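You operate a simulated robot arm through the tools that you are given. There is no shell and no other tool. Be economical: measure what you need, move in short steps, check, and stop when the job is done.

Carry out the task below with a simulated robot arm. There is one attempt and no reset: what you move stays moved.

JOB
Tip the dry scraps into the slop tub and wet them from the wash bottle.
Fine: scraps first; empty the yellow tub and the bottle, stand both back and put the blue stopper in the bottle. Set down upright: wash bottle.

The check looks at the end state, three seconds after you hand in, the way a careful person would. Anything else that was tipped, shoved, dropped, spilled or broken makes it a failure. Lids that push on must go on centred and level and be pressed home; caps that screw on are set level and turned clockwise until they are tight.

ROBOT AND FRAMES
A 7-joint arm with a two-finger parallel gripper on a trunk, on a base that drives. Base frame: it is fixed to the floor where the robot stands at the start and does not move with it; the origin is under the middle of the robot, x ahead of it, y to its left, z up; the surface under the hand at the start is at about z = 80. Lengths are in cm, angles in rad, forces in N, time in s.
Its first joint turns from -2.897 to 2.897 rad. Payload 1.57 kg.
The tool frame sits at the grasp point between the pads (the TCP): z along the fingers, y along the line on which they close. The tips reach 3 cm beyond it. Largest opening 8 cm; finger width 1.7, thickness 1.2; the body of the gripper, 4 by 8.2 cm, starts 8 cm behind the TCP.
Orientation is told as [roll, pitch, yaw] about the base's x, y, z axes, in that order, counted from this pose: with the fingers straight down and closing along the base's y, the tool's x points along the base's -x, its y along +y and its z along -z.

CONTROLS
- The arm moves only by the tool apply_moves. Its argument "rows" is a list that holds one entry, the list of rows, each a list of 7 numbers: the finger opening in mm, from 0 to 80, then the shift along the base's x, y, z in mm, then the turn, a rotation vector about the base's x, y, z in rad. In form: [[[jaw, x, y, z, rx, ry, rz], ...]]. A call has 1 to 20 rows; each row shifts and turns the commanded pose from where the row before left it. A row lasts 0.2 s, in which the tool goes at most 5 cm and 0.15 rad; a call with a longer step from one row to the next is refused whole, and so is a gripper value outside its range. A pose out of reach is approached as far as the arm can. The call stops where the force on the tool passes 40 N (or 10 N more than at its start, if that is more) or the arm is blocked; 0.2 s more then pass. Each finger travels about 15.3 cm/s and halts on what it meets, pressing with about 36 N; the grip force reading is that of the motor and also rises with nothing between the fingers. The clock runs only during rows and for 0.2 s after the last one: add rows that do not move to give the fingers time. It gives the time, the measured TCP pose, the force on the tool (base axes), the opening and the grip force at its end, in the units of the frame above (readings bear some noise), with the torque about the TCP (base axes, N m) and any sound that the robot's microphone picked up, and new pictures: "show" is both (left out), scene, wrist or none.
- Cameras (640 x 400 px; columns grow to the right, rows downward): "scene" is now at [-1.79, 15.29, 137.44]; the picture's right is [-0.41, -0.91, 0.00], its down [-0.49, 0.22, -0.85] and it looks along [0.77, -0.34, -0.53] (base axes); focal length 259 px, centre (320, 200). "wrist" rides on the gripper at [7.2, -0.7, -12.2] in the tool frame; the picture's right is [0.09, 1.00, 0.00], its down [-0.84, 0.08, -0.54] and it looks along [-0.54, 0.05, 0.84] (tool axes); focal length 238 px, centre (320, 200). There is no depth. A picture from a camera that has moved, and an enlarged one, comes with that camera's place and axes in the base frame and with its lens.
- drive_base(legs): drives the robot by 1 to 6 legs, each [ahead, left, turn to the left] in cm, cm and rad, along the robot's own axes; the way and the turn of a leg run together, so that a leg with both is an arc; at most 150 cm and 3.142 rad a leg. The arm and the cameras ride along, it lands a little off, and it stops where it bumps. It gives what a move gives, and a new picture of the scene camera.
- pan_tilt(pan, tilt): turns the head with the scene camera to pan (to the left, within 2.496 rad either way) and tilt (down, from -0.506 to 1.204), counted from straight ahead of the robot. It gives what a move gives, and a new picture of the scene camera.
- inspect(camera, box): a new picture of the part [left, top, right, bottom] of that camera's present view, enlarged. No time passes.
- hand_in(): hands the job in; it is judged then, once.

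Go step by step. Nothing tells you exact positions but the pictures and the camera data: compare them with the known pose of the tool, close in by small moves and look again before you grip or let go. The budget is 120 turns and 260 pictures, counting those below and the enlarged ones. Unless the task says otherwise, let go and move clear before handing in, and close with one line.

The tools are called after "Request:" as a command line: name --argument value ..., lists and objects as JSON in quotes. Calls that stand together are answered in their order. apply_moves: Moves the arm, as the interface text tells. Its arguments: {"type":"object","properties":{"rows":{"type":"array","items":{"type":"array","items":{"type":"array","items":{"type":"number"}}}},"show":{"type":"string","enum":["both","scene","wrist","none"]}},"required":["rows"]} The other tools are called the same way: drive_base (legs) drives the base; pan_tilt (pan, tilt) turns the head that bears the scene camera; inspect (camera, box) takes an enlarged picture of a part of a camera's view; hand_in () hands the job in.

At the start:

```text
time_s: 0.0
eef_pos: [55.81, 11.44, 118.63]
orientation: [-0.001, 0.001, 0.001]
contact_force: [-0.5, -0.6, 0.1]
torque: [0.02, 0.03, 0.02]
width: 8.0
gripper_force: 0.0
robot x, y, heading: [0.18, -0.21, -0.003]
head pan, tilt: [-0.421, 0.564]
```

scene: 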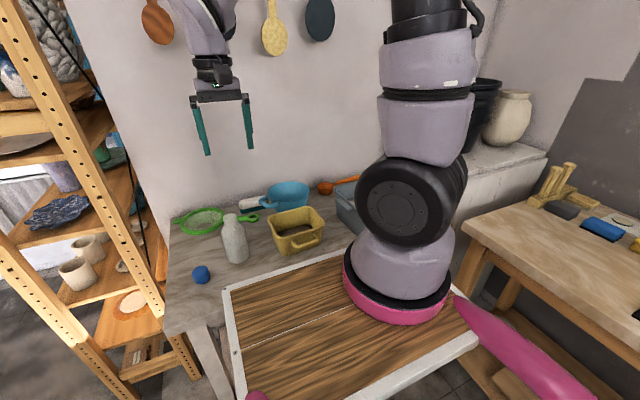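
wrist: 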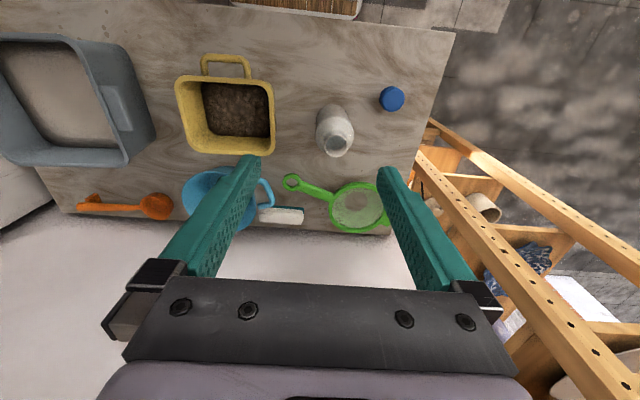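

I see the yellow tub with brown scraps around (60,-4), the bottle around (59,14), the blue stopper around (56,25) and a grey slop tub around (62,-38). I'll enlarge the views before moving.

Request:
inspect --camera "scene" --box '[160, 160, 380, 300]'

Request:
inspect --camera "wrist" --box '[160, 40, 420, 200]'

Request:
pan_tilt --pan -0.75 --tilt 0.7

```text
2.86 times, centred on (270, 230) of scene
camera zoom: at [-1.79, 15.29, 137.44], right [-0.41, -0.91, 0.0], down [-0.49, 0.22, -0.85], along [0.77, -0.34, -0.53], focal length 740 px, centre (463, 114)
```

zoom: 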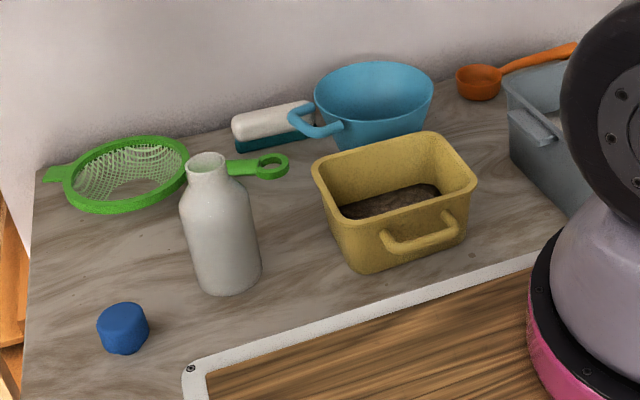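

```text
2.46 times, centred on (290, 120) of wrist
camera zoom: at [48.61, 10.61, 130.9], right [-0.09, 1.0, 0.0], down [0.84, 0.08, 0.54], along [0.54, 0.05, -0.84], focal length 587 px, centre (394, 397)
```

zoom: 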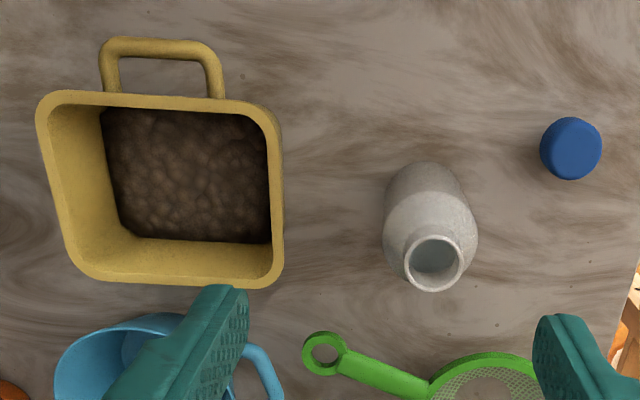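

```text
time_s: 0.8
eef_pos: [55.87, 11.42, 118.71]
orientation: [0.0, 0.002, 0.0]
contact_force: [-0.1, 0.7, -0.4]
torque: [-0.01, 0.0, -0.02]
width: 8.01
gripper_force: 0.1
robot x, y, heading: [0.09, 0.07, 0.003]
head pan, tilt: [-0.75, 0.7]
camera scene: at [-3.74, 13.15, 136.25], right [-0.68, -0.73, 0.0], down [-0.47, 0.44, -0.77], along [0.56, -0.52, -0.64], focal length 259 px, centre (320, 200)
```

scene: 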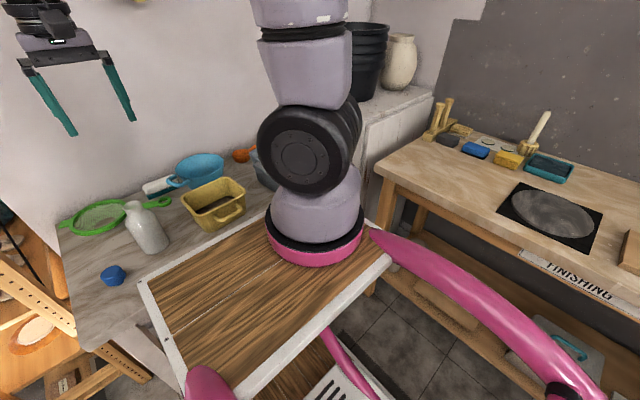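

The tub rim is at about z 89 and its handle bar is near (51.4,-4.5,86.6). The bottle is about 16 cm tall at (61,14.5). Next I move right to get a better view of the slop tub.

Request:
apply_moves --rows '[[[80, 0, -45, 0, 0, 0, 0.13], [80, 0, -45, 0, 0, 0, 0.13], [80, 0, -45, 0, 0, 0, 0.13], [80, 0, -45, 0, 0, 0, 0.13], [80, 0, -45, 0, 0, 0, 0.13], [80, 0, -45, 0, 0, 0, 0.13], [80, 0, -45, 0, 0, 0, 0.13], [80, 0, 0, 0, 0, 0, 0.13], [80, 0, 0, 0, 0, 0, 0.13], [80, 0, 0, 0, 0, 0, 0.13], [80, 0, 0, 0, 0, 0, 0.13], [80, 0, 0, 0, 0, 0, 0.14], [80, 0, 0, 0, 0, 0, 0]]]'

```text
time_s: 3.6
eef_pos: [55.76, -20.08, 118.61]
orientation: [0.0, -0.001, 1.572]
contact_force: [0.1, -0.1, 0.6]
torque: [0.02, 0.03, 0.0]
width: 8.0
gripper_force: 0.1
robot x, y, heading: [0.0, -0.18, 0.005]
head pan, tilt: [-0.75, 0.7]
camera scene: at [-3.74, 13.14, 136.25], right [-0.68, -0.73, 0.0], down [-0.47, 0.44, -0.76], along [0.56, -0.52, -0.64], focal length 259 px, centre (320, 200)
camera wrist: at [56.44, -27.41, 130.9], right [-1.0, -0.09, 0.0], down [-0.08, 0.84, 0.54], along [-0.05, 0.54, -0.84], focal length 238 px, centre (320, 200)
```

scene: 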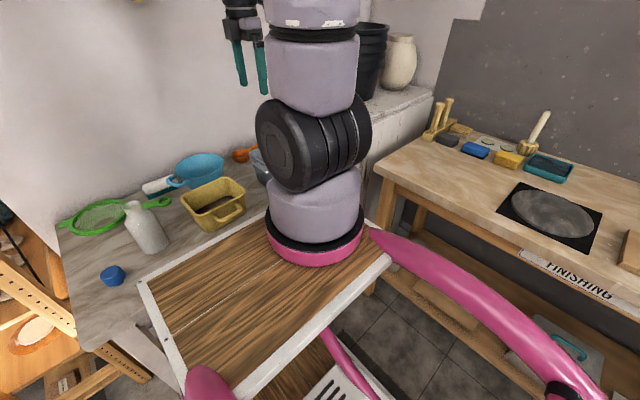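
wrist: 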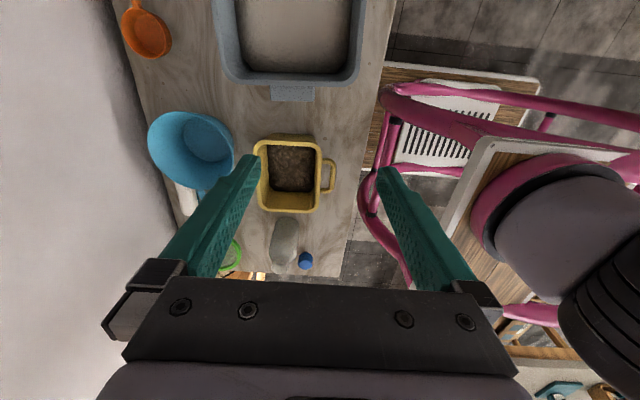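

I can see only part of the slop tub, so I move on to see all of it.

Request:
apply_moves --rows '[[[80, 10, -45, 0, 0, 0, 0], [80, 10, -45, 0, 0, 0, 0], [80, 10, -45, 0, 0, 0, 0], [80, 10, -45, 0, 0, 0, 0], [80, 0, -45, 0, 0, 0, 0], [80, 0, 0, 0, 0, 0, 0]]]' --show "wrist"

```text
time_s: 5.0
eef_pos: [59.78, -42.73, 118.73]
orientation: [-0.001, 0.0, 1.57]
contact_force: [0.4, 0.0, -0.4]
torque: [0.0, -0.02, 0.0]
width: 7.99
gripper_force: 0.0
robot x, y, heading: [-0.01, 0.14, -0.001]
head pan, tilt: [-0.75, 0.7]
camera wrist: at [60.37, -49.99, 130.96], right [-1.0, -0.09, 0.0], down [-0.08, 0.84, 0.54], along [-0.05, 0.54, -0.84], focal length 238 px, centre (320, 200)
```

wrist: 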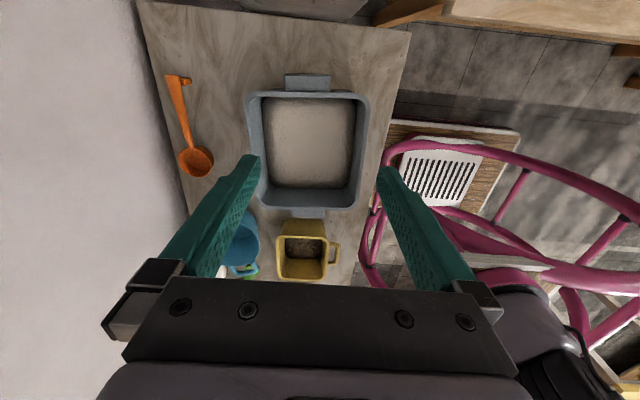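

The slop tub spans x 53–70.5 and y −44 to −23, with its rim at about z 93. I'll grip the far wall of the yellow tub, so I'm moving above it now.

Request:
apply_moves --rows '[[[80, 7, 43, 0, 0, 0, 0], [80, 7, 43, 0, 0, 0, 0], [80, 7, 43, 0, 0, 0, 0], [80, 7, 43, 0, 0, 0, 0], [80, 7, 43, 0, 0, 0, 0], [80, 7, 43, 0, 0, 0, 0], [80, 7, 43, 0, 0, 0, 0], [80, 7, 43, 0, 0, 0, 0], [50, 8, 43, 0, 0, 0, 0], [40, 0, 0, -40, 0, 0, 0], [36, 0, 0, -40, 0, 0, 0], [36, 0, 0, -40, 0, 0, 0], [36, 0, 0, 0, 0, 0, 0]]]'

Request:
inspect --camera "wrist" --box '[200, 100, 440, 250]'

```text
time_s: 7.8
eef_pos: [66.08, -3.92, 106.64]
orientation: [0.001, -0.002, 1.569]
contact_force: [-0.2, 0.8, -0.3]
torque: [-0.03, -0.02, -0.02]
width: 3.6
gripper_force: 0.0
robot x, y, heading: [0.15, -0.08, -0.001]
head pan, tilt: [-0.75, 0.7]
camera scene: at [-3.76, 13.15, 136.25], right [-0.68, -0.73, 0.0], down [-0.47, 0.44, -0.76], along [0.56, -0.52, -0.64], focal length 259 px, centre (320, 200)
camera wrist: at [66.8, -11.22, 118.93], right [-1.0, -0.09, 0.0], down [-0.08, 0.84, 0.54], along [-0.05, 0.54, -0.84], focal length 238 px, centre (320, 200)
```

scene: 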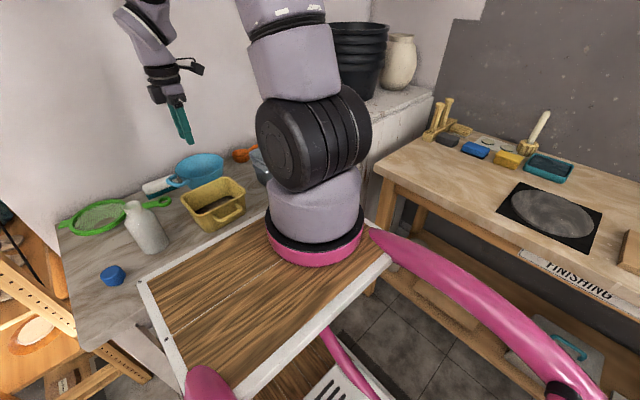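
wrist: 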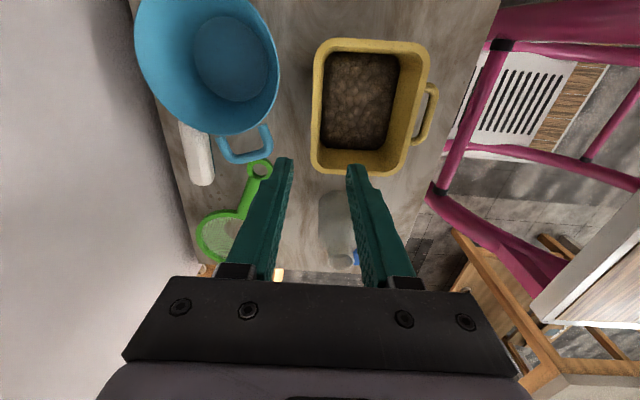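

```text
2.67 times, centred on (320, 175) of wrist
camera zoom: at [66.8, -11.22, 118.93], right [-1.0, -0.09, 0.0], down [-0.08, 0.84, 0.54], along [-0.05, 0.54, -0.84], focal length 636 px, centre (320, 267)
```

zoom: 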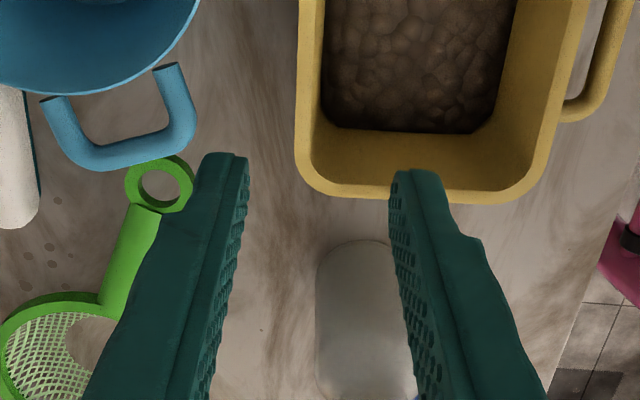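

The far wall's centre line is at about x 66.55, with the tub centred on y −4.4. I lower over it and check before closing.

Request:
apply_moves --rows '[[[36, 5, -5, -45, 0, 0, 0], [36, 0, 0, -45, 0, 0, 0], [36, 0, 0, -45, 0, 0, 0], [36, 0, 0, -30, 0, 0, 0], [36, 0, 0, 0, 0, 0, 0]]]'

Request:
inspect --camera "scene" --box '[140, 120, 280, 250]'

```text
time_s: 9.0
eef_pos: [66.6, -4.46, 90.06]
orientation: [0.0, 0.0, 1.571]
contact_force: [-0.2, -0.3, -0.3]
torque: [0.03, -0.01, 0.0]
width: 3.6
gripper_force: 0.0
robot x, y, heading: [-0.02, 0.04, 0.001]
head pan, tilt: [-0.75, 0.7]
camera scene: at [-3.75, 13.14, 136.25], right [-0.68, -0.73, 0.0], down [-0.47, 0.44, -0.76], along [0.56, -0.52, -0.64], focal length 259 px, centre (320, 200)
camera wrist: at [67.31, -11.76, 102.45], right [-1.0, -0.09, 0.0], down [-0.08, 0.84, 0.54], along [-0.05, 0.54, -0.84], focal length 238 px, centre (320, 200)
```

scene: 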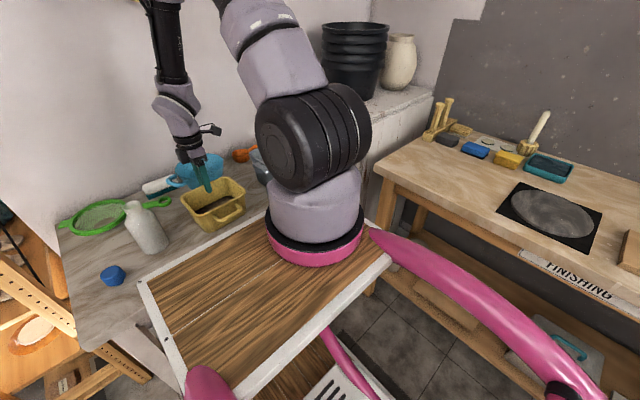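
wrist: 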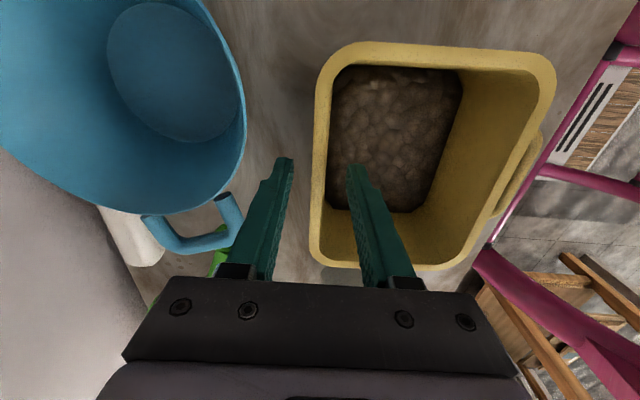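

```text
3.08 times, centred on (210, 185) of scene
camera zoom: at [-3.75, 13.14, 136.25], right [-0.68, -0.73, 0.0], down [-0.47, 0.44, -0.76], along [0.56, -0.52, -0.64], focal length 797 px, centre (658, 246)
```

zoom: 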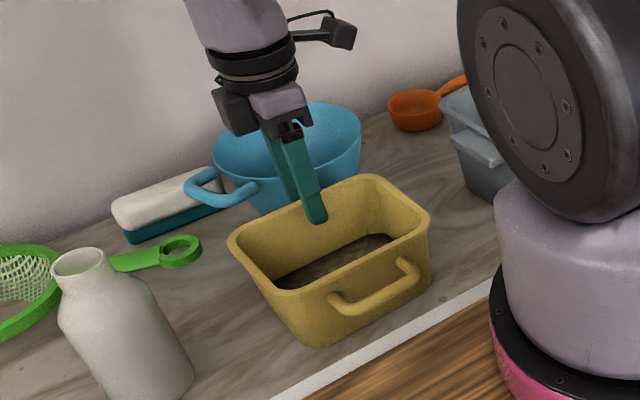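

The fingers straddle the wall, one on each side. I'll lower 3.2 cm and close.

Request:
apply_moves --rows '[[[36, 0, 0, -16, 0, 0, 0], [36, 0, 0, -16, 0, 0, 0], [25, 0, 0, 0, 0, 0, 0], [16, 0, 0, 0, 0, 0, 0], [8, 0, 0, 0, 0, 0, 0], [0, 0, 0, 0, 0, 0, 0], [0, 0, 0, 0, 0, 0, 0], [0, 0, 0, 0, 0, 0, 0]]]' --show "wrist"

```text
time_s: 10.8
eef_pos: [66.75, -4.48, 86.95]
orientation: [-0.001, -0.001, 1.573]
contact_force: [-0.7, -2.6, 7.8]
torque: [-0.06, 1.19, 0.45]
width: 0.56
gripper_force: 25.1
robot x, y, heading: [-0.05, 0.19, 0.006]
head pan, tilt: [-0.75, 0.7]
camera wrist: at [67.36, -11.77, 99.26], right [-1.0, -0.09, 0.0], down [-0.08, 0.84, 0.54], along [-0.05, 0.54, -0.84], focal length 238 px, centre (320, 200)
```

wrist: 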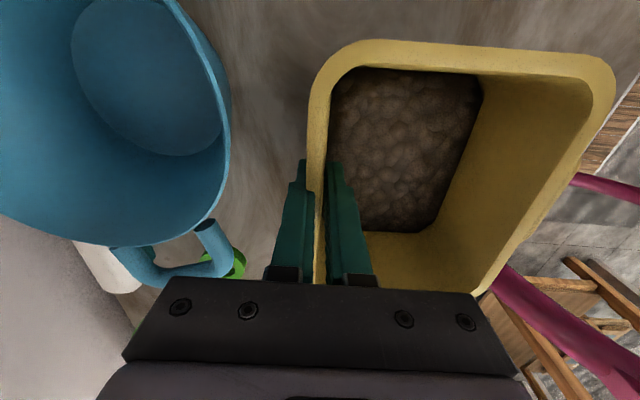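

It's gripped, with the wall about 0.6 cm thick. I'll lift slowly and look at the tilt.

Request:
apply_moves --rows '[[[0, 0, 0, 10, 0, 0, 0], [0, 0, 0, 15, 0, 0, 0], [0, 0, 0, 25, 0, 0, 0], [0, 0, 0, 30, 0, 0, 0], [0, 0, 0, 0, 0, 0, 0]]]'

Request:
inspect --camera "scene" --box '[140, 120, 280, 250]'

```text
time_s: 12.0
eef_pos: [66.71, -4.4, 94.88]
orientation: [0.001, 0.0, 1.571]
contact_force: [0.3, 0.3, -2.4]
torque: [-0.02, -0.17, 0.02]
width: 0.26
gripper_force: 23.5
robot x, y, heading: [0.46, 0.46, 0.003]
head pan, tilt: [-0.75, 0.7]
camera scene: at [-3.72, 13.14, 136.25], right [-0.68, -0.73, 0.0], down [-0.47, 0.44, -0.76], along [0.56, -0.52, -0.64], focal length 259 px, centre (320, 200)
camera wrist: at [67.37, -11.74, 107.25], right [-1.0, -0.09, 0.0], down [-0.08, 0.84, 0.54], along [-0.05, 0.54, -0.84], focal length 238 px, centre (320, 200)
```

scene: 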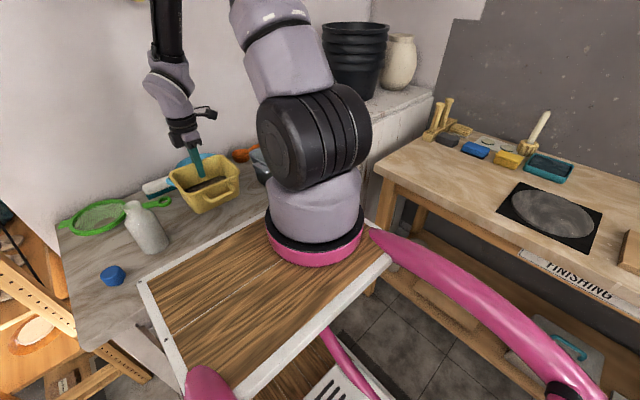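
wrist: 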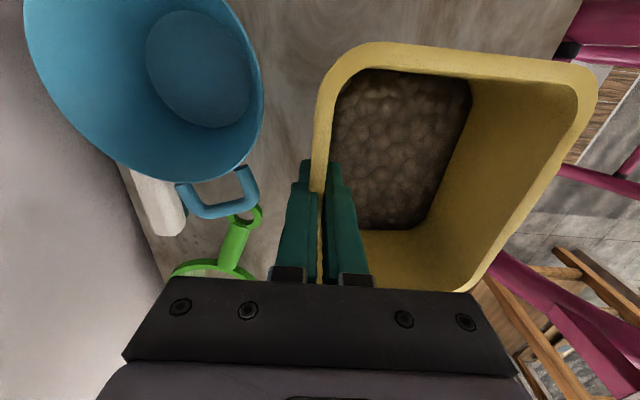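

```text
3.08 times, centred on (210, 185) of scene
camera zoom: at [-3.72, 13.14, 136.25], right [-0.68, -0.73, 0.0], down [-0.47, 0.44, -0.76], along [0.56, -0.52, -0.64], focal length 797 px, centre (658, 246)
```

zoom: 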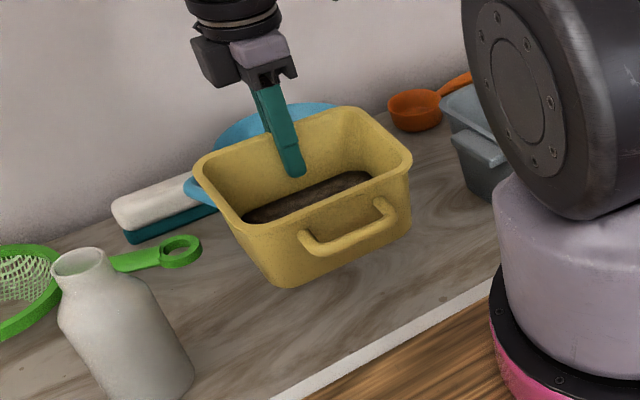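

The tub is held firmly and is light. I lift it to z 111 and carry it over the slop tub, yawing it to the radial direction.

Request:
apply_moves --rows '[[[0, 0, 0, 30, 0, 0, 0], [0, 0, 0, 40, 0, 0, 0], [0, 0, 0, 45, 0, 0, 0], [0, 0, 0, 45, 0, 0, 0], [0, 4, -25, 0, 0, 0, -0.03], [0, 6, -35, 0, 0, 0, -0.05], [0, 6, -40, 0, 0, 0, -0.06], [0, 6, -40, 0, 0, 0, -0.06], [0, 6, -40, 0, 0, 0, -0.06], [0, 6, -40, 0, 0, 0, -0.06], [0, 6, -40, 0, 0, 0, -0.05], [0, 6, -40, 0, 0, 0, -0.04], [0, 6, -30, 0, 0, 0, -0.04], [0, 5, -14, 0, 0, 0, 0], [0, 0, 0, 0, 0, 0, 0]]]'

```text
time_s: 15.2
eef_pos: [72.51, -38.78, 110.98]
orientation: [0.0, 0.001, 1.121]
contact_force: [0.1, -0.1, -2.6]
torque: [-0.07, -0.18, 0.02]
width: 0.3
gripper_force: 24.0
robot x, y, heading: [-0.11, -0.06, -0.002]
head pan, tilt: [-0.75, 0.7]
camera scene: at [-3.73, 13.14, 136.25], right [-0.68, -0.73, 0.0], down [-0.47, 0.44, -0.76], along [0.56, -0.52, -0.64], focal length 259 px, centre (320, 200)
camera wrist: at [69.86, -45.76, 123.26], right [-0.94, 0.35, 0.0], down [0.29, 0.79, 0.54], along [0.19, 0.51, -0.84], focal length 238 px, centre (320, 200)
```

scene: 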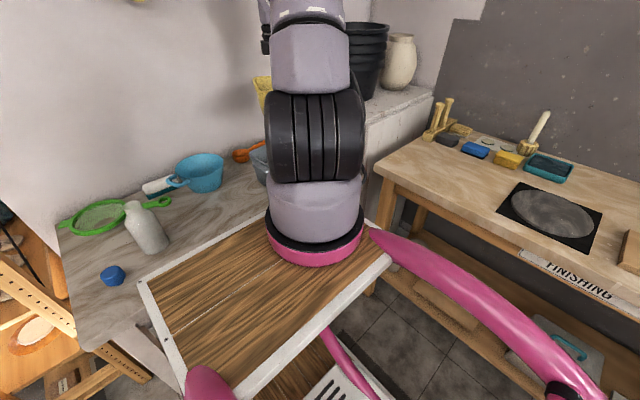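
wrist: 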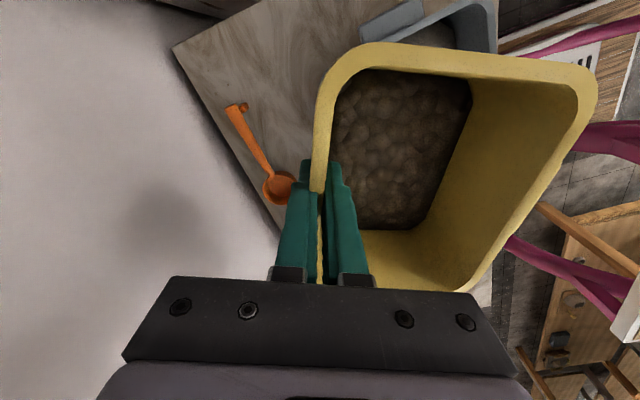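

I start the tilt, swinging the tool outward so the mouth turns toward the robot. I'll stop early to check.

Request:
apply_moves --rows '[[[0, 0, 0, 0, -0.052, -0.108, 0], [0, 0, 0, 0, -0.052, -0.108, 0], [0, 0, 0, 0, -0.052, -0.108, 0], [0, 0, 0, 0, -0.052, -0.108, 0], [0, 0, 0, 0, 0, 0, 0]]]'

```text
time_s: 16.4
eef_pos: [72.48, -38.84, 110.96]
orientation: [-0.48, -0.001, 1.122]
contact_force: [0.3, 0.1, -2.7]
torque: [-0.03, -0.08, 0.0]
width: 0.29
gripper_force: 24.0
robot x, y, heading: [0.03, -0.1, 0.001]
head pan, tilt: [-0.75, 0.7]
camera scene: at [-3.72, 13.13, 136.25], right [-0.68, -0.73, 0.0], down [-0.47, 0.44, -0.76], along [0.56, -0.52, -0.64], focal length 259 px, centre (320, 200)
camera wrist: at [64.72, -43.25, 122.09], right [-0.83, 0.3, -0.46], down [0.08, 0.89, 0.45], along [0.55, 0.34, -0.77], focal length 238 px, centre (320, 200)
```

scene: 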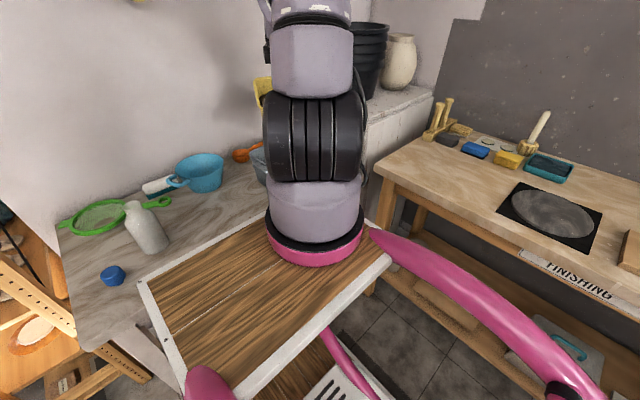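
wrist: 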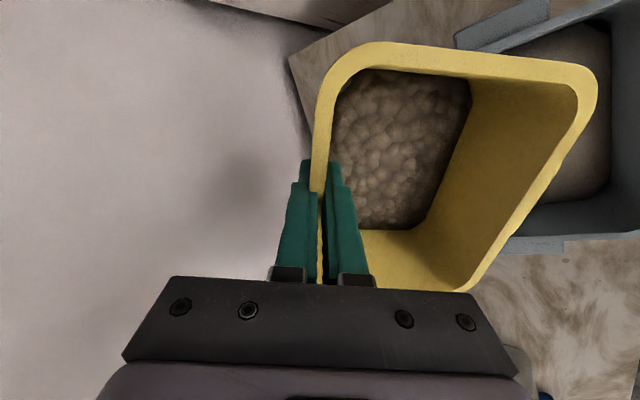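

The arm follows well. I continue tilting and pull the lip toward the slop centre as I go.

Request:
apply_moves --rows '[[[0, -5, 2.4, 0, -0.052, -0.108, 0], [0, -5, 2.4, 0, -0.052, -0.108, 0], [0, -5, 2.4, 0, -0.052, -0.108, 0], [0, -5, 2.4, 0, -0.052, -0.108, 0], [0, 0, 0, 0, 0, 0, 0]]]' --show "wrist"

```text
time_s: 17.6
eef_pos: [70.36, -37.86, 110.85]
orientation: [-0.959, -0.003, 1.121]
contact_force: [0.9, -0.4, -2.1]
torque: [-0.02, 0.03, -0.03]
width: 0.29
gripper_force: 24.0
robot x, y, heading: [0.18, 0.35, 0.004]
head pan, tilt: [-0.75, 0.7]
camera wrist: at [58.64, -40.28, 118.51], right [-0.55, 0.17, -0.82], down [-0.08, 0.97, 0.25], along [0.83, 0.2, -0.52], focal length 238 px, centre (320, 200)
```

wrist: 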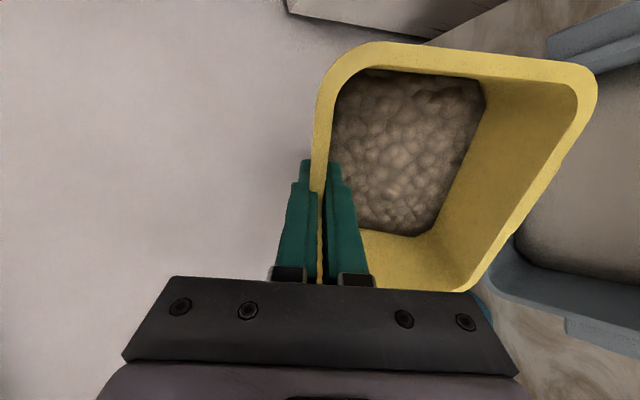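

Request:
apply_moves --rows '[[[0, -12, 5.8, 0, -0.052, -0.108, 0], [0, -12, 5.8, 0, -0.052, -0.108, 0], [0, -12, 5.8, 0, -0.052, -0.108, 0], [0, 0, 0, 0, 0, 0, 0]]]' --show "wrist"

Request:
apply_moves --rows '[[[0, -12, 5.8, 0, -0.052, -0.108, 0], [0, -12, 5.8, 0, -0.052, -0.108, 0], [0, -12, 5.8, 0, -0.052, -0.108, 0], [0, 0, 0, 0, 0, 0, 0]]]'

```text
time_s: 18.6
eef_pos: [67.58, -36.78, 110.89]
orientation: [-1.32, -0.002, 1.122]
contact_force: [0.2, 0.7, -2.7]
torque: [0.0, 0.06, 0.01]
width: 0.29
gripper_force: 23.4
out of reach, approached as far as the arm can: row 3
robot x, y, heading: [-0.44, 0.25, 0.0]
head pan, tilt: [-0.75, 0.7]
camera wrist: at [54.05, -38.29, 114.6], right [-0.26, 0.03, -0.96], down [-0.13, 0.99, 0.06], along [0.96, 0.14, -0.26], focal length 238 px, centre (320, 200)
```

wrist: 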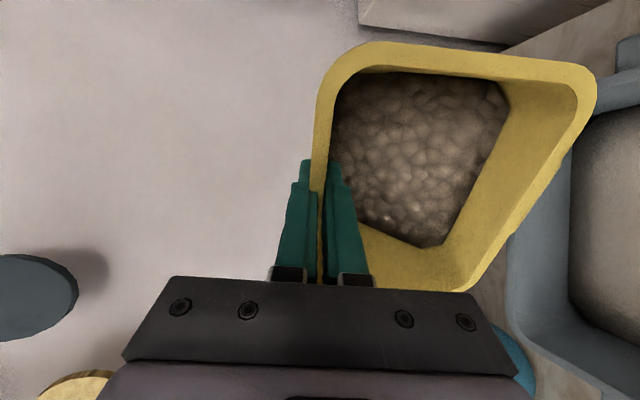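

```text
time_s: 19.6
eef_pos: [66.15, -36.48, 110.23]
orientation: [-1.678, -0.002, 1.122]
contact_force: [0.6, 0.5, -4.4]
torque: [0.04, 0.11, -0.03]
width: 0.29
gripper_force: 24.2
out of reach, approached as far as the arm can: row 1, 2, 3
robot x, y, heading: [-0.22, -0.03, -0.005]
head pan, tilt: [-0.75, 0.7]
camera scene: at [-3.73, 13.14, 136.25], right [-0.68, -0.73, 0.0], down [-0.47, 0.44, -0.76], along [0.56, -0.52, -0.64], focal length 259 px, centre (320, 200)
camera wrist: at [52.06, -37.82, 109.61], right [0.06, -0.13, -0.99], down [-0.11, 0.98, -0.13], along [0.99, 0.12, 0.04], focal length 238 px, centre (320, 200)
```

scene: 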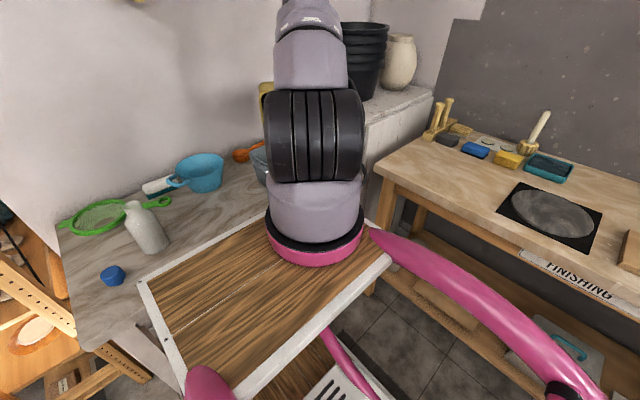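
wrist: 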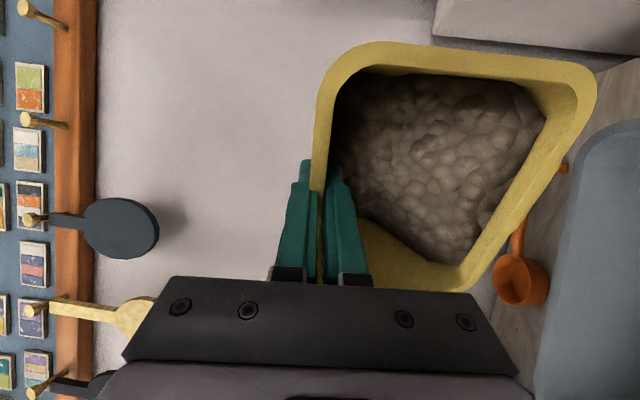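

The arm reaches its inner limit with the tool horizontal and the lip is a little too far out. I'll tilt partway back, then back the base up for room.

Request:
apply_moves --rows '[[[0, 12, -5.8, 0, 0.052, 0.108, 0], [0, 12, -5.8, 0, 0.052, 0.108, 0], [0, 12, -5.8, 0, 0.052, 0.108, 0], [0, 12, -5.8, 0, 0.052, 0.108, 0], [0, 0, 0, 0, 0, 0, 0]]]' --show "none"

Request:
drive_base --legs '[[-12, 0, 0]]'

```text
time_s: 20.8
eef_pos: [71.01, -38.8, 110.29]
orientation: [-1.2, -0.001, 1.12]
contact_force: [1.0, -0.5, -3.0]
torque: [0.01, 0.06, 0.01]
width: 0.29
gripper_force: 23.6
robot x, y, heading: [0.12, -0.21, -0.005]
head pan, tilt: [-0.75, 0.7]
```

```text
time_s: 22.1
eef_pos: [58.89, -38.85, 110.24]
orientation: [-1.199, -0.003, 1.121]
contact_force: [0.3, 0.3, -2.8]
torque: [0.03, 0.05, 0.03]
width: 0.27
gripper_force: 23.8
robot x, y, heading: [-12.03, -0.05, 0.002]
head pan, tilt: [-0.75, 0.7]
camera scene: at [-15.79, 13.14, 136.25], right [-0.68, -0.73, 0.0], down [-0.47, 0.44, -0.76], along [0.56, -0.52, -0.64], focal length 259 px, centre (320, 200)
```

scene: 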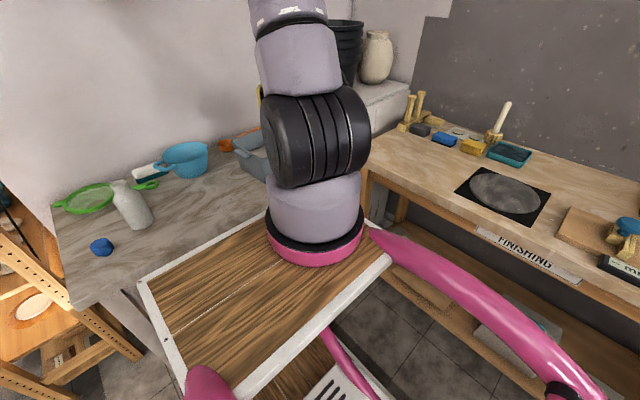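

I back up a bit further for margin, then shift the lip back over the slop centre.

Request:
drive_base --legs '[[-10, 0, 0]]'

Request:
apply_moves --rows '[[[0, 40, 4, 0, 0, 0, 0], [0, 46, 6, 0, 0, 0, 0], [0, 46, 6, 0, 0, 0, 0], [0, 46, 6, 0, 0, 0, 0], [0, 0, 0, 0, 0, 0, 0]]]'

```text
time_s: 23.2
eef_pos: [48.71, -38.8, 110.18]
orientation: [-1.199, -0.001, 1.12]
contact_force: [-0.3, 0.3, -2.1]
torque: [0.01, 0.04, -0.03]
width: 0.28
gripper_force: 23.5
robot x, y, heading: [-21.83, -0.27, 0.002]
head pan, tilt: [-0.75, 0.7]
camera scene: at [-25.91, 13.15, 136.25], right [-0.68, -0.73, 0.0], down [-0.47, 0.44, -0.76], along [0.56, -0.52, -0.64], focal length 259 px, centre (320, 200)
```

scene: 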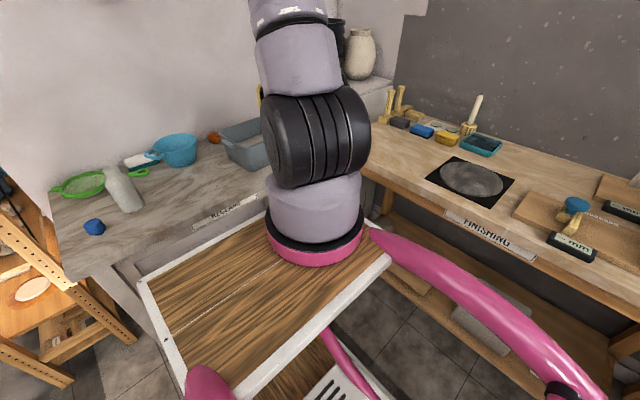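

```text
time_s: 24.4
eef_pos: [66.66, -36.62, 110.02]
orientation: [-1.198, -0.002, 1.12]
contact_force: [0.0, 0.5, -3.7]
torque: [0.03, 0.04, -0.01]
width: 0.29
gripper_force: 24.4
robot x, y, heading: [-22.19, -0.18, 0.001]
head pan, tilt: [-0.75, 0.7]
camera scene: at [-25.91, 13.16, 136.25], right [-0.68, -0.73, 0.0], down [-0.47, 0.44, -0.76], along [0.56, -0.52, -0.64], focal length 259 px, centre (320, 200)
camera wrist: at [53.51, -38.32, 115.27], right [-0.37, 0.08, -0.93], down [-0.12, 0.99, 0.13], along [0.92, 0.15, -0.35], focal length 238 px, centre (320, 200)
```

scene: 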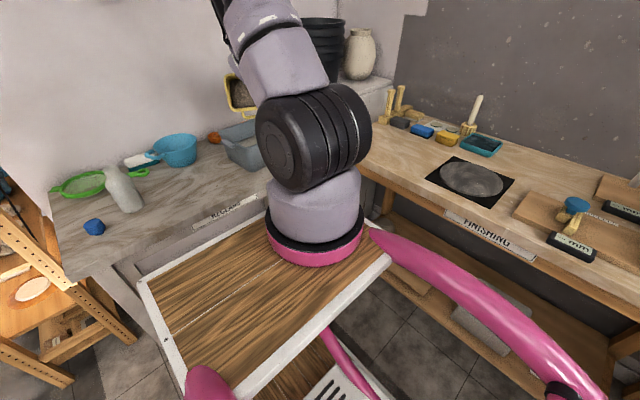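
wrist: 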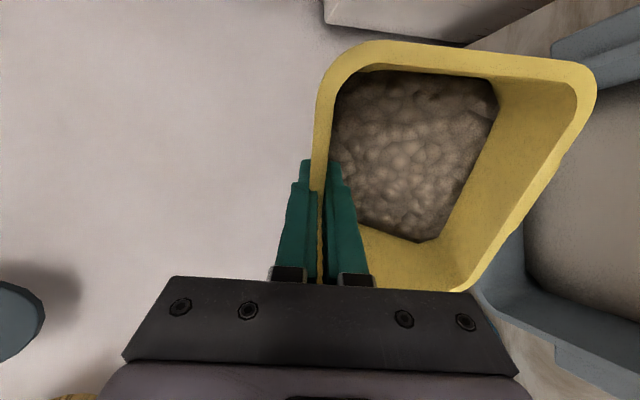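

Request:
apply_moves --rows '[[[0, -12, 6, 0, -0.052, -0.108, 0], [0, -12, 6, 0, -0.052, -0.108, 0], [0, -12, 6, 0, -0.052, -0.108, 0], [0, -12, 6, 0, -0.052, -0.108, 0], [0, 0, 0, 0, 0, 0, 0]]]' --show "both"

Request:
apply_moves --rows '[[[0, -13, 6.3, 0, -0.052, -0.108, 0], [0, -13, 6.3, 0, -0.052, -0.108, 0], [0, 0, 0, 0, 0, 0, 0]]]' --show "wrist"

```text
time_s: 25.6
eef_pos: [61.66, -34.19, 110.09]
orientation: [-1.678, -0.003, 1.121]
contact_force: [-0.1, 0.1, -2.6]
torque: [0.06, 0.1, -0.01]
width: 0.31
gripper_force: 24.5
robot x, y, heading: [-22.22, 0.28, -0.002]
head pan, tilt: [-0.75, 0.7]
camera scene: at [-25.9, 13.16, 136.25], right [-0.68, -0.73, 0.0], down [-0.47, 0.44, -0.76], along [0.56, -0.52, -0.64], focal length 259 px, centre (320, 200)
camera wrist: at [47.67, -35.53, 109.57], right [0.06, -0.13, -0.99], down [-0.11, 0.98, -0.13], along [0.99, 0.12, 0.04], focal length 238 px, centre (320, 200)
```

scene: 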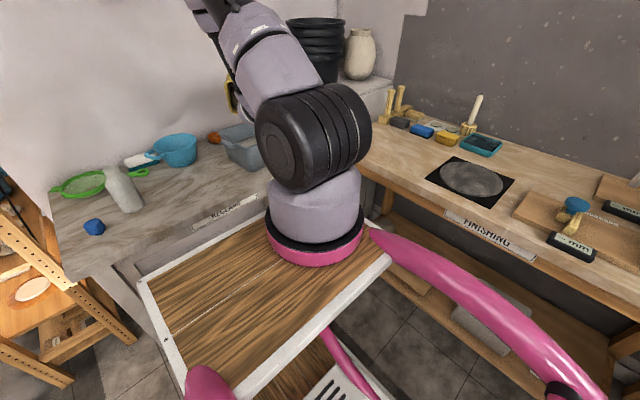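
wrist: 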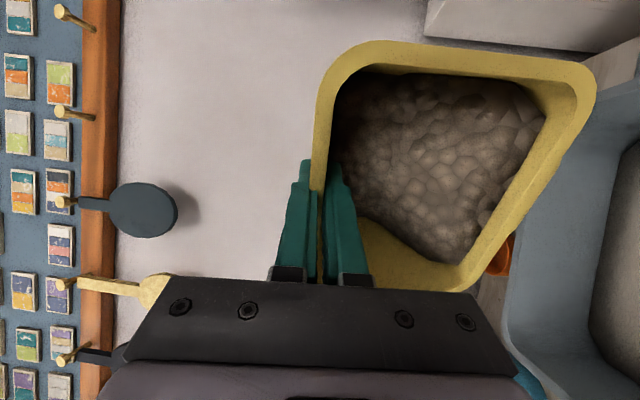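

```text
time_s: 26.4
eef_pos: [59.25, -33.09, 110.0]
orientation: [-1.919, -0.001, 1.121]
contact_force: [-0.3, 1.1, -2.7]
torque: [0.07, 0.14, -0.03]
width: 0.29
gripper_force: 24.4
robot x, y, heading: [-22.55, 0.26, 0.005]
head pan, tilt: [-0.75, 0.7]
camera wrist: at [45.52, -34.54, 106.69], right [0.27, -0.23, -0.94], down [-0.07, 0.96, -0.26], along [0.96, 0.14, 0.24], focal length 238 px, centre (320, 200)
```

wrist: 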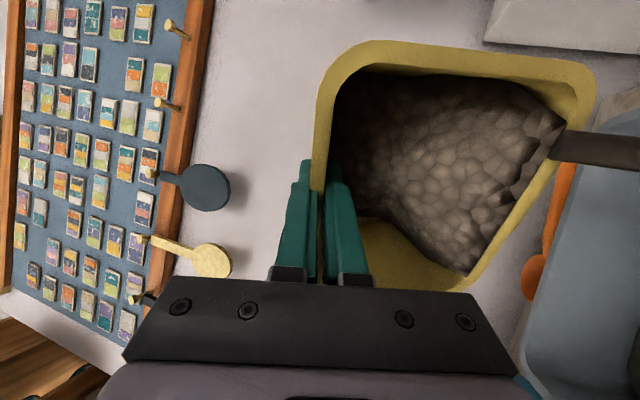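

The scraps have started pouring into the slop tub from the lip. I let them flow and tilt further.

Request:
apply_moves --rows '[[[0, 0, 0, 0, 0, 0, 0], [0, 0, 0, 0, 0, 0, 0], [0, 0, 0, 0, 0, 0, 0], [0, -6, 3, 0, -0.026, -0.054, 0], [0, -6, 3, 0, -0.026, -0.054, 0], [0, 0, 0, 0, 0, 0, 0], [0, 0, 0, 0, 0, 0, 0]]]' --show "wrist"

Request:
apply_moves --rows '[[[0, -6, 3, 0, -0.026, -0.054, 0], [0, -6, 3, 0, -0.026, -0.054, 0], [0, -6, 3, 0, -0.026, -0.054, 0], [0, -6, 3, 0, -0.026, -0.054, 0], [0, 0, 0, 0, 0, 0, 0], [0, 0, 0, 0, 0, 0, 0], [0, 0, 0, 0, 0, 0, 0]]]'

```text
time_s: 28.0
eef_pos: [57.89, -32.42, 110.32]
orientation: [-2.039, -0.002, 1.123]
contact_force: [0.2, -0.2, -2.6]
torque: [0.07, 0.13, -0.04]
width: 0.27
gripper_force: 23.7
robot x, y, heading: [-21.99, -0.09, -0.002]
head pan, tilt: [-0.75, 0.7]
camera wrist: at [44.8, -34.18, 105.41], right [0.37, -0.28, -0.89], down [-0.04, 0.95, -0.31], along [0.93, 0.15, 0.34], focal length 238 px, centre (320, 200)
```

wrist: 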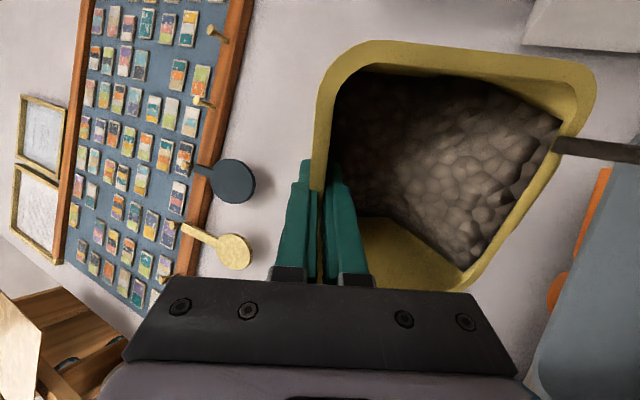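

```text
time_s: 29.6
eef_pos: [55.58, -31.18, 110.21]
orientation: [-2.277, -0.001, 1.123]
contact_force: [0.9, 0.3, -0.6]
torque: [0.02, 0.06, -0.01]
width: 0.26
gripper_force: 23.8
robot x, y, heading: [-22.33, 0.03, 0.003]
head pan, tilt: [-0.75, 0.7]
camera scene: at [-25.91, 13.16, 136.25], right [-0.68, -0.73, 0.0], down [-0.47, 0.44, -0.76], along [0.56, -0.52, -0.64], focal length 259 px, centre (320, 200)
camera wrist: at [43.76, -33.59, 102.88], right [0.54, -0.36, -0.76], down [0.04, 0.91, -0.41], along [0.84, 0.19, 0.51], focal length 238 px, centre (320, 200)
```

scene: 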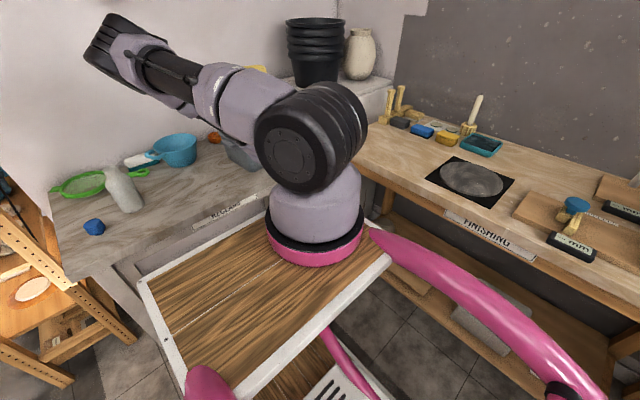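
wrist: 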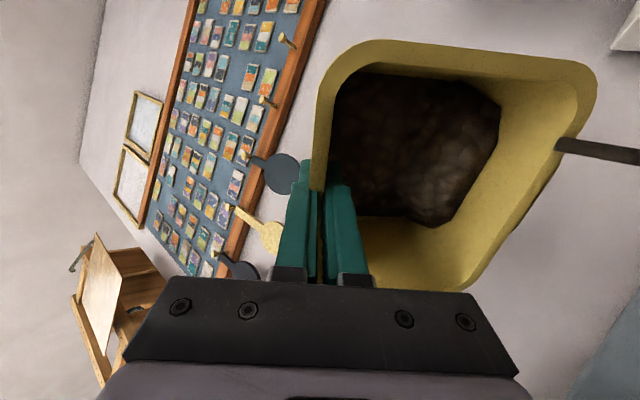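

It's emptying; I hold and add a bit more tilt.

Request:
apply_moves --rows '[[[0, 0, 0, 0, -0.026, -0.054, 0], [0, 0, 0, 0, -0.026, -0.054, 0], [0, 0, 0, 0, -0.026, -0.054, 0], [0, 0, 0, 0, 0, 0, 0], [0, 0, 0, 0, 0, 0, 0], [0, 0, 0, 0, 0, 0, 0], [0, 0, 0, 0, 0, 0, 0], [0, 0, 0, 0, 0, 0, 0], [0, 0, 0, 0, 0, 0, 0]]]'

```text
time_s: 31.6
eef_pos: [55.52, -31.27, 110.16]
orientation: [-2.456, -0.002, 1.124]
contact_force: [0.2, -0.7, -0.9]
torque: [0.02, 0.08, 0.01]
width: 0.29
gripper_force: 24.5
robot x, y, heading: [-22.24, -0.16, 0.004]
head pan, tilt: [-0.75, 0.7]
camera scene: at [-25.91, 13.16, 136.25], right [-0.68, -0.73, 0.0], down [-0.47, 0.44, -0.76], along [0.56, -0.52, -0.64], focal length 259 px, centre (320, 200)
camera wrist: at [45.09, -34.23, 101.26], right [0.66, -0.42, -0.63], down [0.11, 0.88, -0.47], along [0.75, 0.24, 0.62], focal length 238 px, centre (320, 200)
```

scene: 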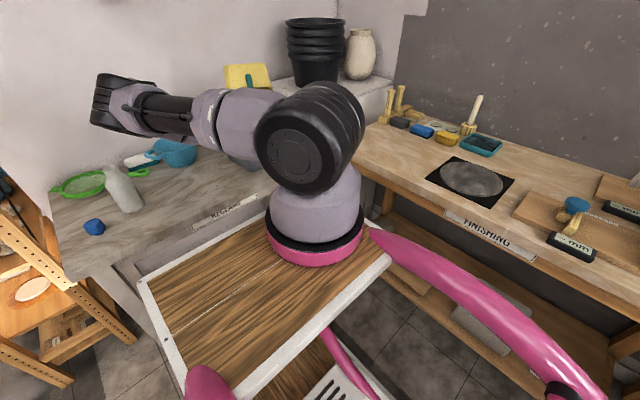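
wrist: 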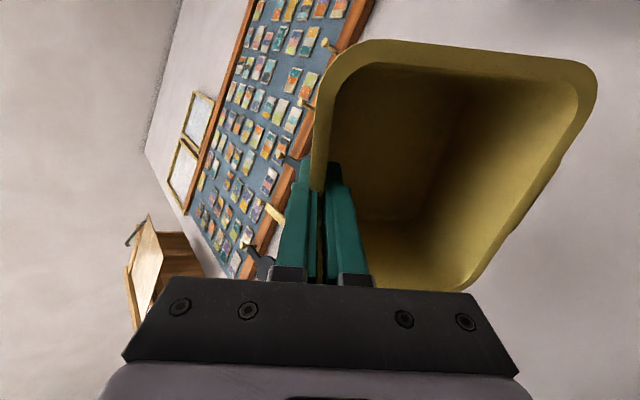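

The tub is empty. I reverse the motion back to level.

Request:
apply_moves --rows '[[[0, 0, 0, 0, 0.052, 0.108, 0], [0, 6, -3, 0, 0.052, 0.108, 0], [0, 13, -6.3, 0, 0.052, 0.108, 0], [0, 13, -6.3, 0, 0.052, 0.108, 0], [0, 13, -6.3, 0, 0.052, 0.108, 0], [0, 13, -6.3, 0, 0.052, 0.108, 0], [0, 12, -6, 0, 0.052, 0.108, 0], [0, 12, -6, 0, 0.052, 0.108, 0], [0, 12, -6, 5, 0.052, 0.108, 0], [0, 0, 0, 5, 0.052, 0.108, 0], [0, 0, 0, 5, 0.052, 0.108, 0], [0, 0, 0, 5, 0.052, 0.108, 0], [0, 0, 0, 5, 0.052, 0.108, 0], [0, 0, 0, 5, 0.052, 0.108, 0], [0, 0, 0, 5, 0.052, 0.108, 0], [0, 0, 0, 0, 0.052, 0.108, 0], [0, 0, 0, 0, 0.052, 0.108, 0], [0, 0, 0, 0, 0.052, 0.108, 0], [0, 0, 0, 0, 0.052, 0.108, 0], [0, 0, 0, 0, 0.052, 0.108, 0]]]'

```text
time_s: 35.8
eef_pos: [65.25, -35.18, 113.33]
orientation: [-0.141, -0.027, 1.124]
contact_force: [0.5, 0.7, -0.4]
torque: [-0.03, -0.05, 0.01]
width: 0.25
gripper_force: 24.2
out of reach, approached as far as the arm can: row 15
robot x, y, heading: [-21.69, 0.26, 0.004]
head pan, tilt: [-0.75, 0.7]
camera scene: at [-25.94, 13.18, 136.25], right [-0.68, -0.73, 0.0], down [-0.47, 0.44, -0.77], along [0.56, -0.52, -0.64], focal length 259 px, centre (320, 200)
camera wrist: at [61.1, -41.68, 125.37], right [-0.93, 0.35, -0.14], down [0.22, 0.81, 0.55], along [0.3, 0.48, -0.82], focal length 238 px, centre (320, 200)
```

scene: 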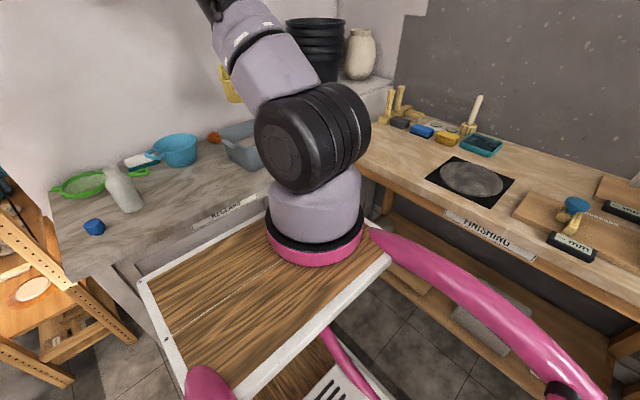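
wrist: 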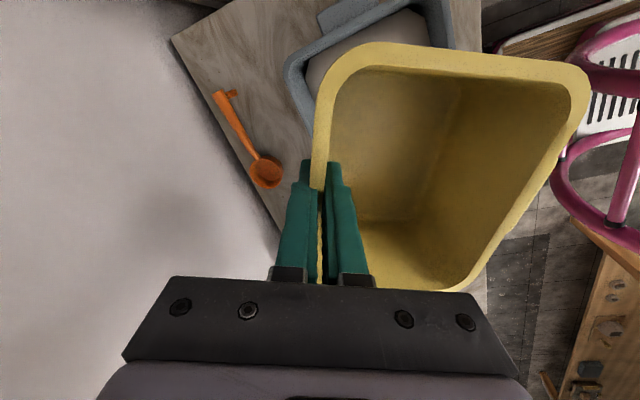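

Back near level. I pull the arm in, then drive forward again to the original standing place.

Request:
apply_moves --rows '[[[0, -40, 10, 0, 0.03, 0.06, 0], [0, -40, 10, 0, 0.03, 0.06, 0], [0, -40, 10, 0, 0, 0, 0], [0, -40, 10, 0, 0, 0, 0], [0, 0, 0, 0, 0, 0, 0]]]' --show "wrist"

Request:
drive_base --legs '[[18, 0, 0]]'

```text
time_s: 37.0
eef_pos: [49.27, -31.27, 113.29]
orientation: [-0.005, -0.03, 1.12]
contact_force: [-0.2, -0.7, -0.6]
torque: [-0.05, -0.03, 0.03]
width: 0.26
gripper_force: 23.8
robot x, y, heading: [-22.64, 0.07, -0.003]
head pan, tilt: [-0.75, 0.7]
camera wrist: at [46.52, -38.37, 125.3], right [-0.94, 0.35, -0.01], down [0.28, 0.77, 0.57], along [0.21, 0.53, -0.82], focal length 238 px, centre (320, 200)
```

wrist: 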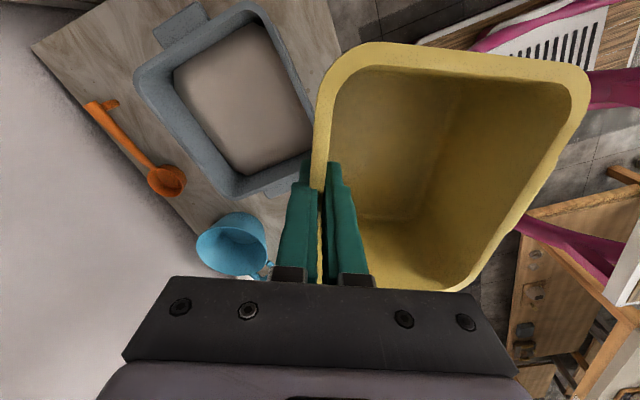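

```text
time_s: 38.5
eef_pos: [67.21, -31.34, 113.28]
orientation: [-0.01, -0.029, 1.12]
contact_force: [0.1, 0.3, -0.4]
torque: [-0.07, -0.07, -0.01]
width: 0.25
gripper_force: 24.4
robot x, y, heading: [-3.95, 0.14, 0.002]
head pan, tilt: [-0.75, 0.7]
camera scene: at [-7.89, 13.13, 136.25], right [-0.68, -0.73, 0.0], down [-0.47, 0.44, -0.76], along [0.56, -0.52, -0.64], focal length 259 px, centre (320, 200)
```

scene: 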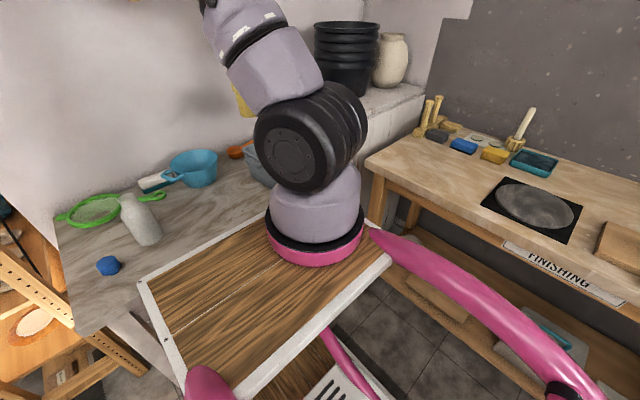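

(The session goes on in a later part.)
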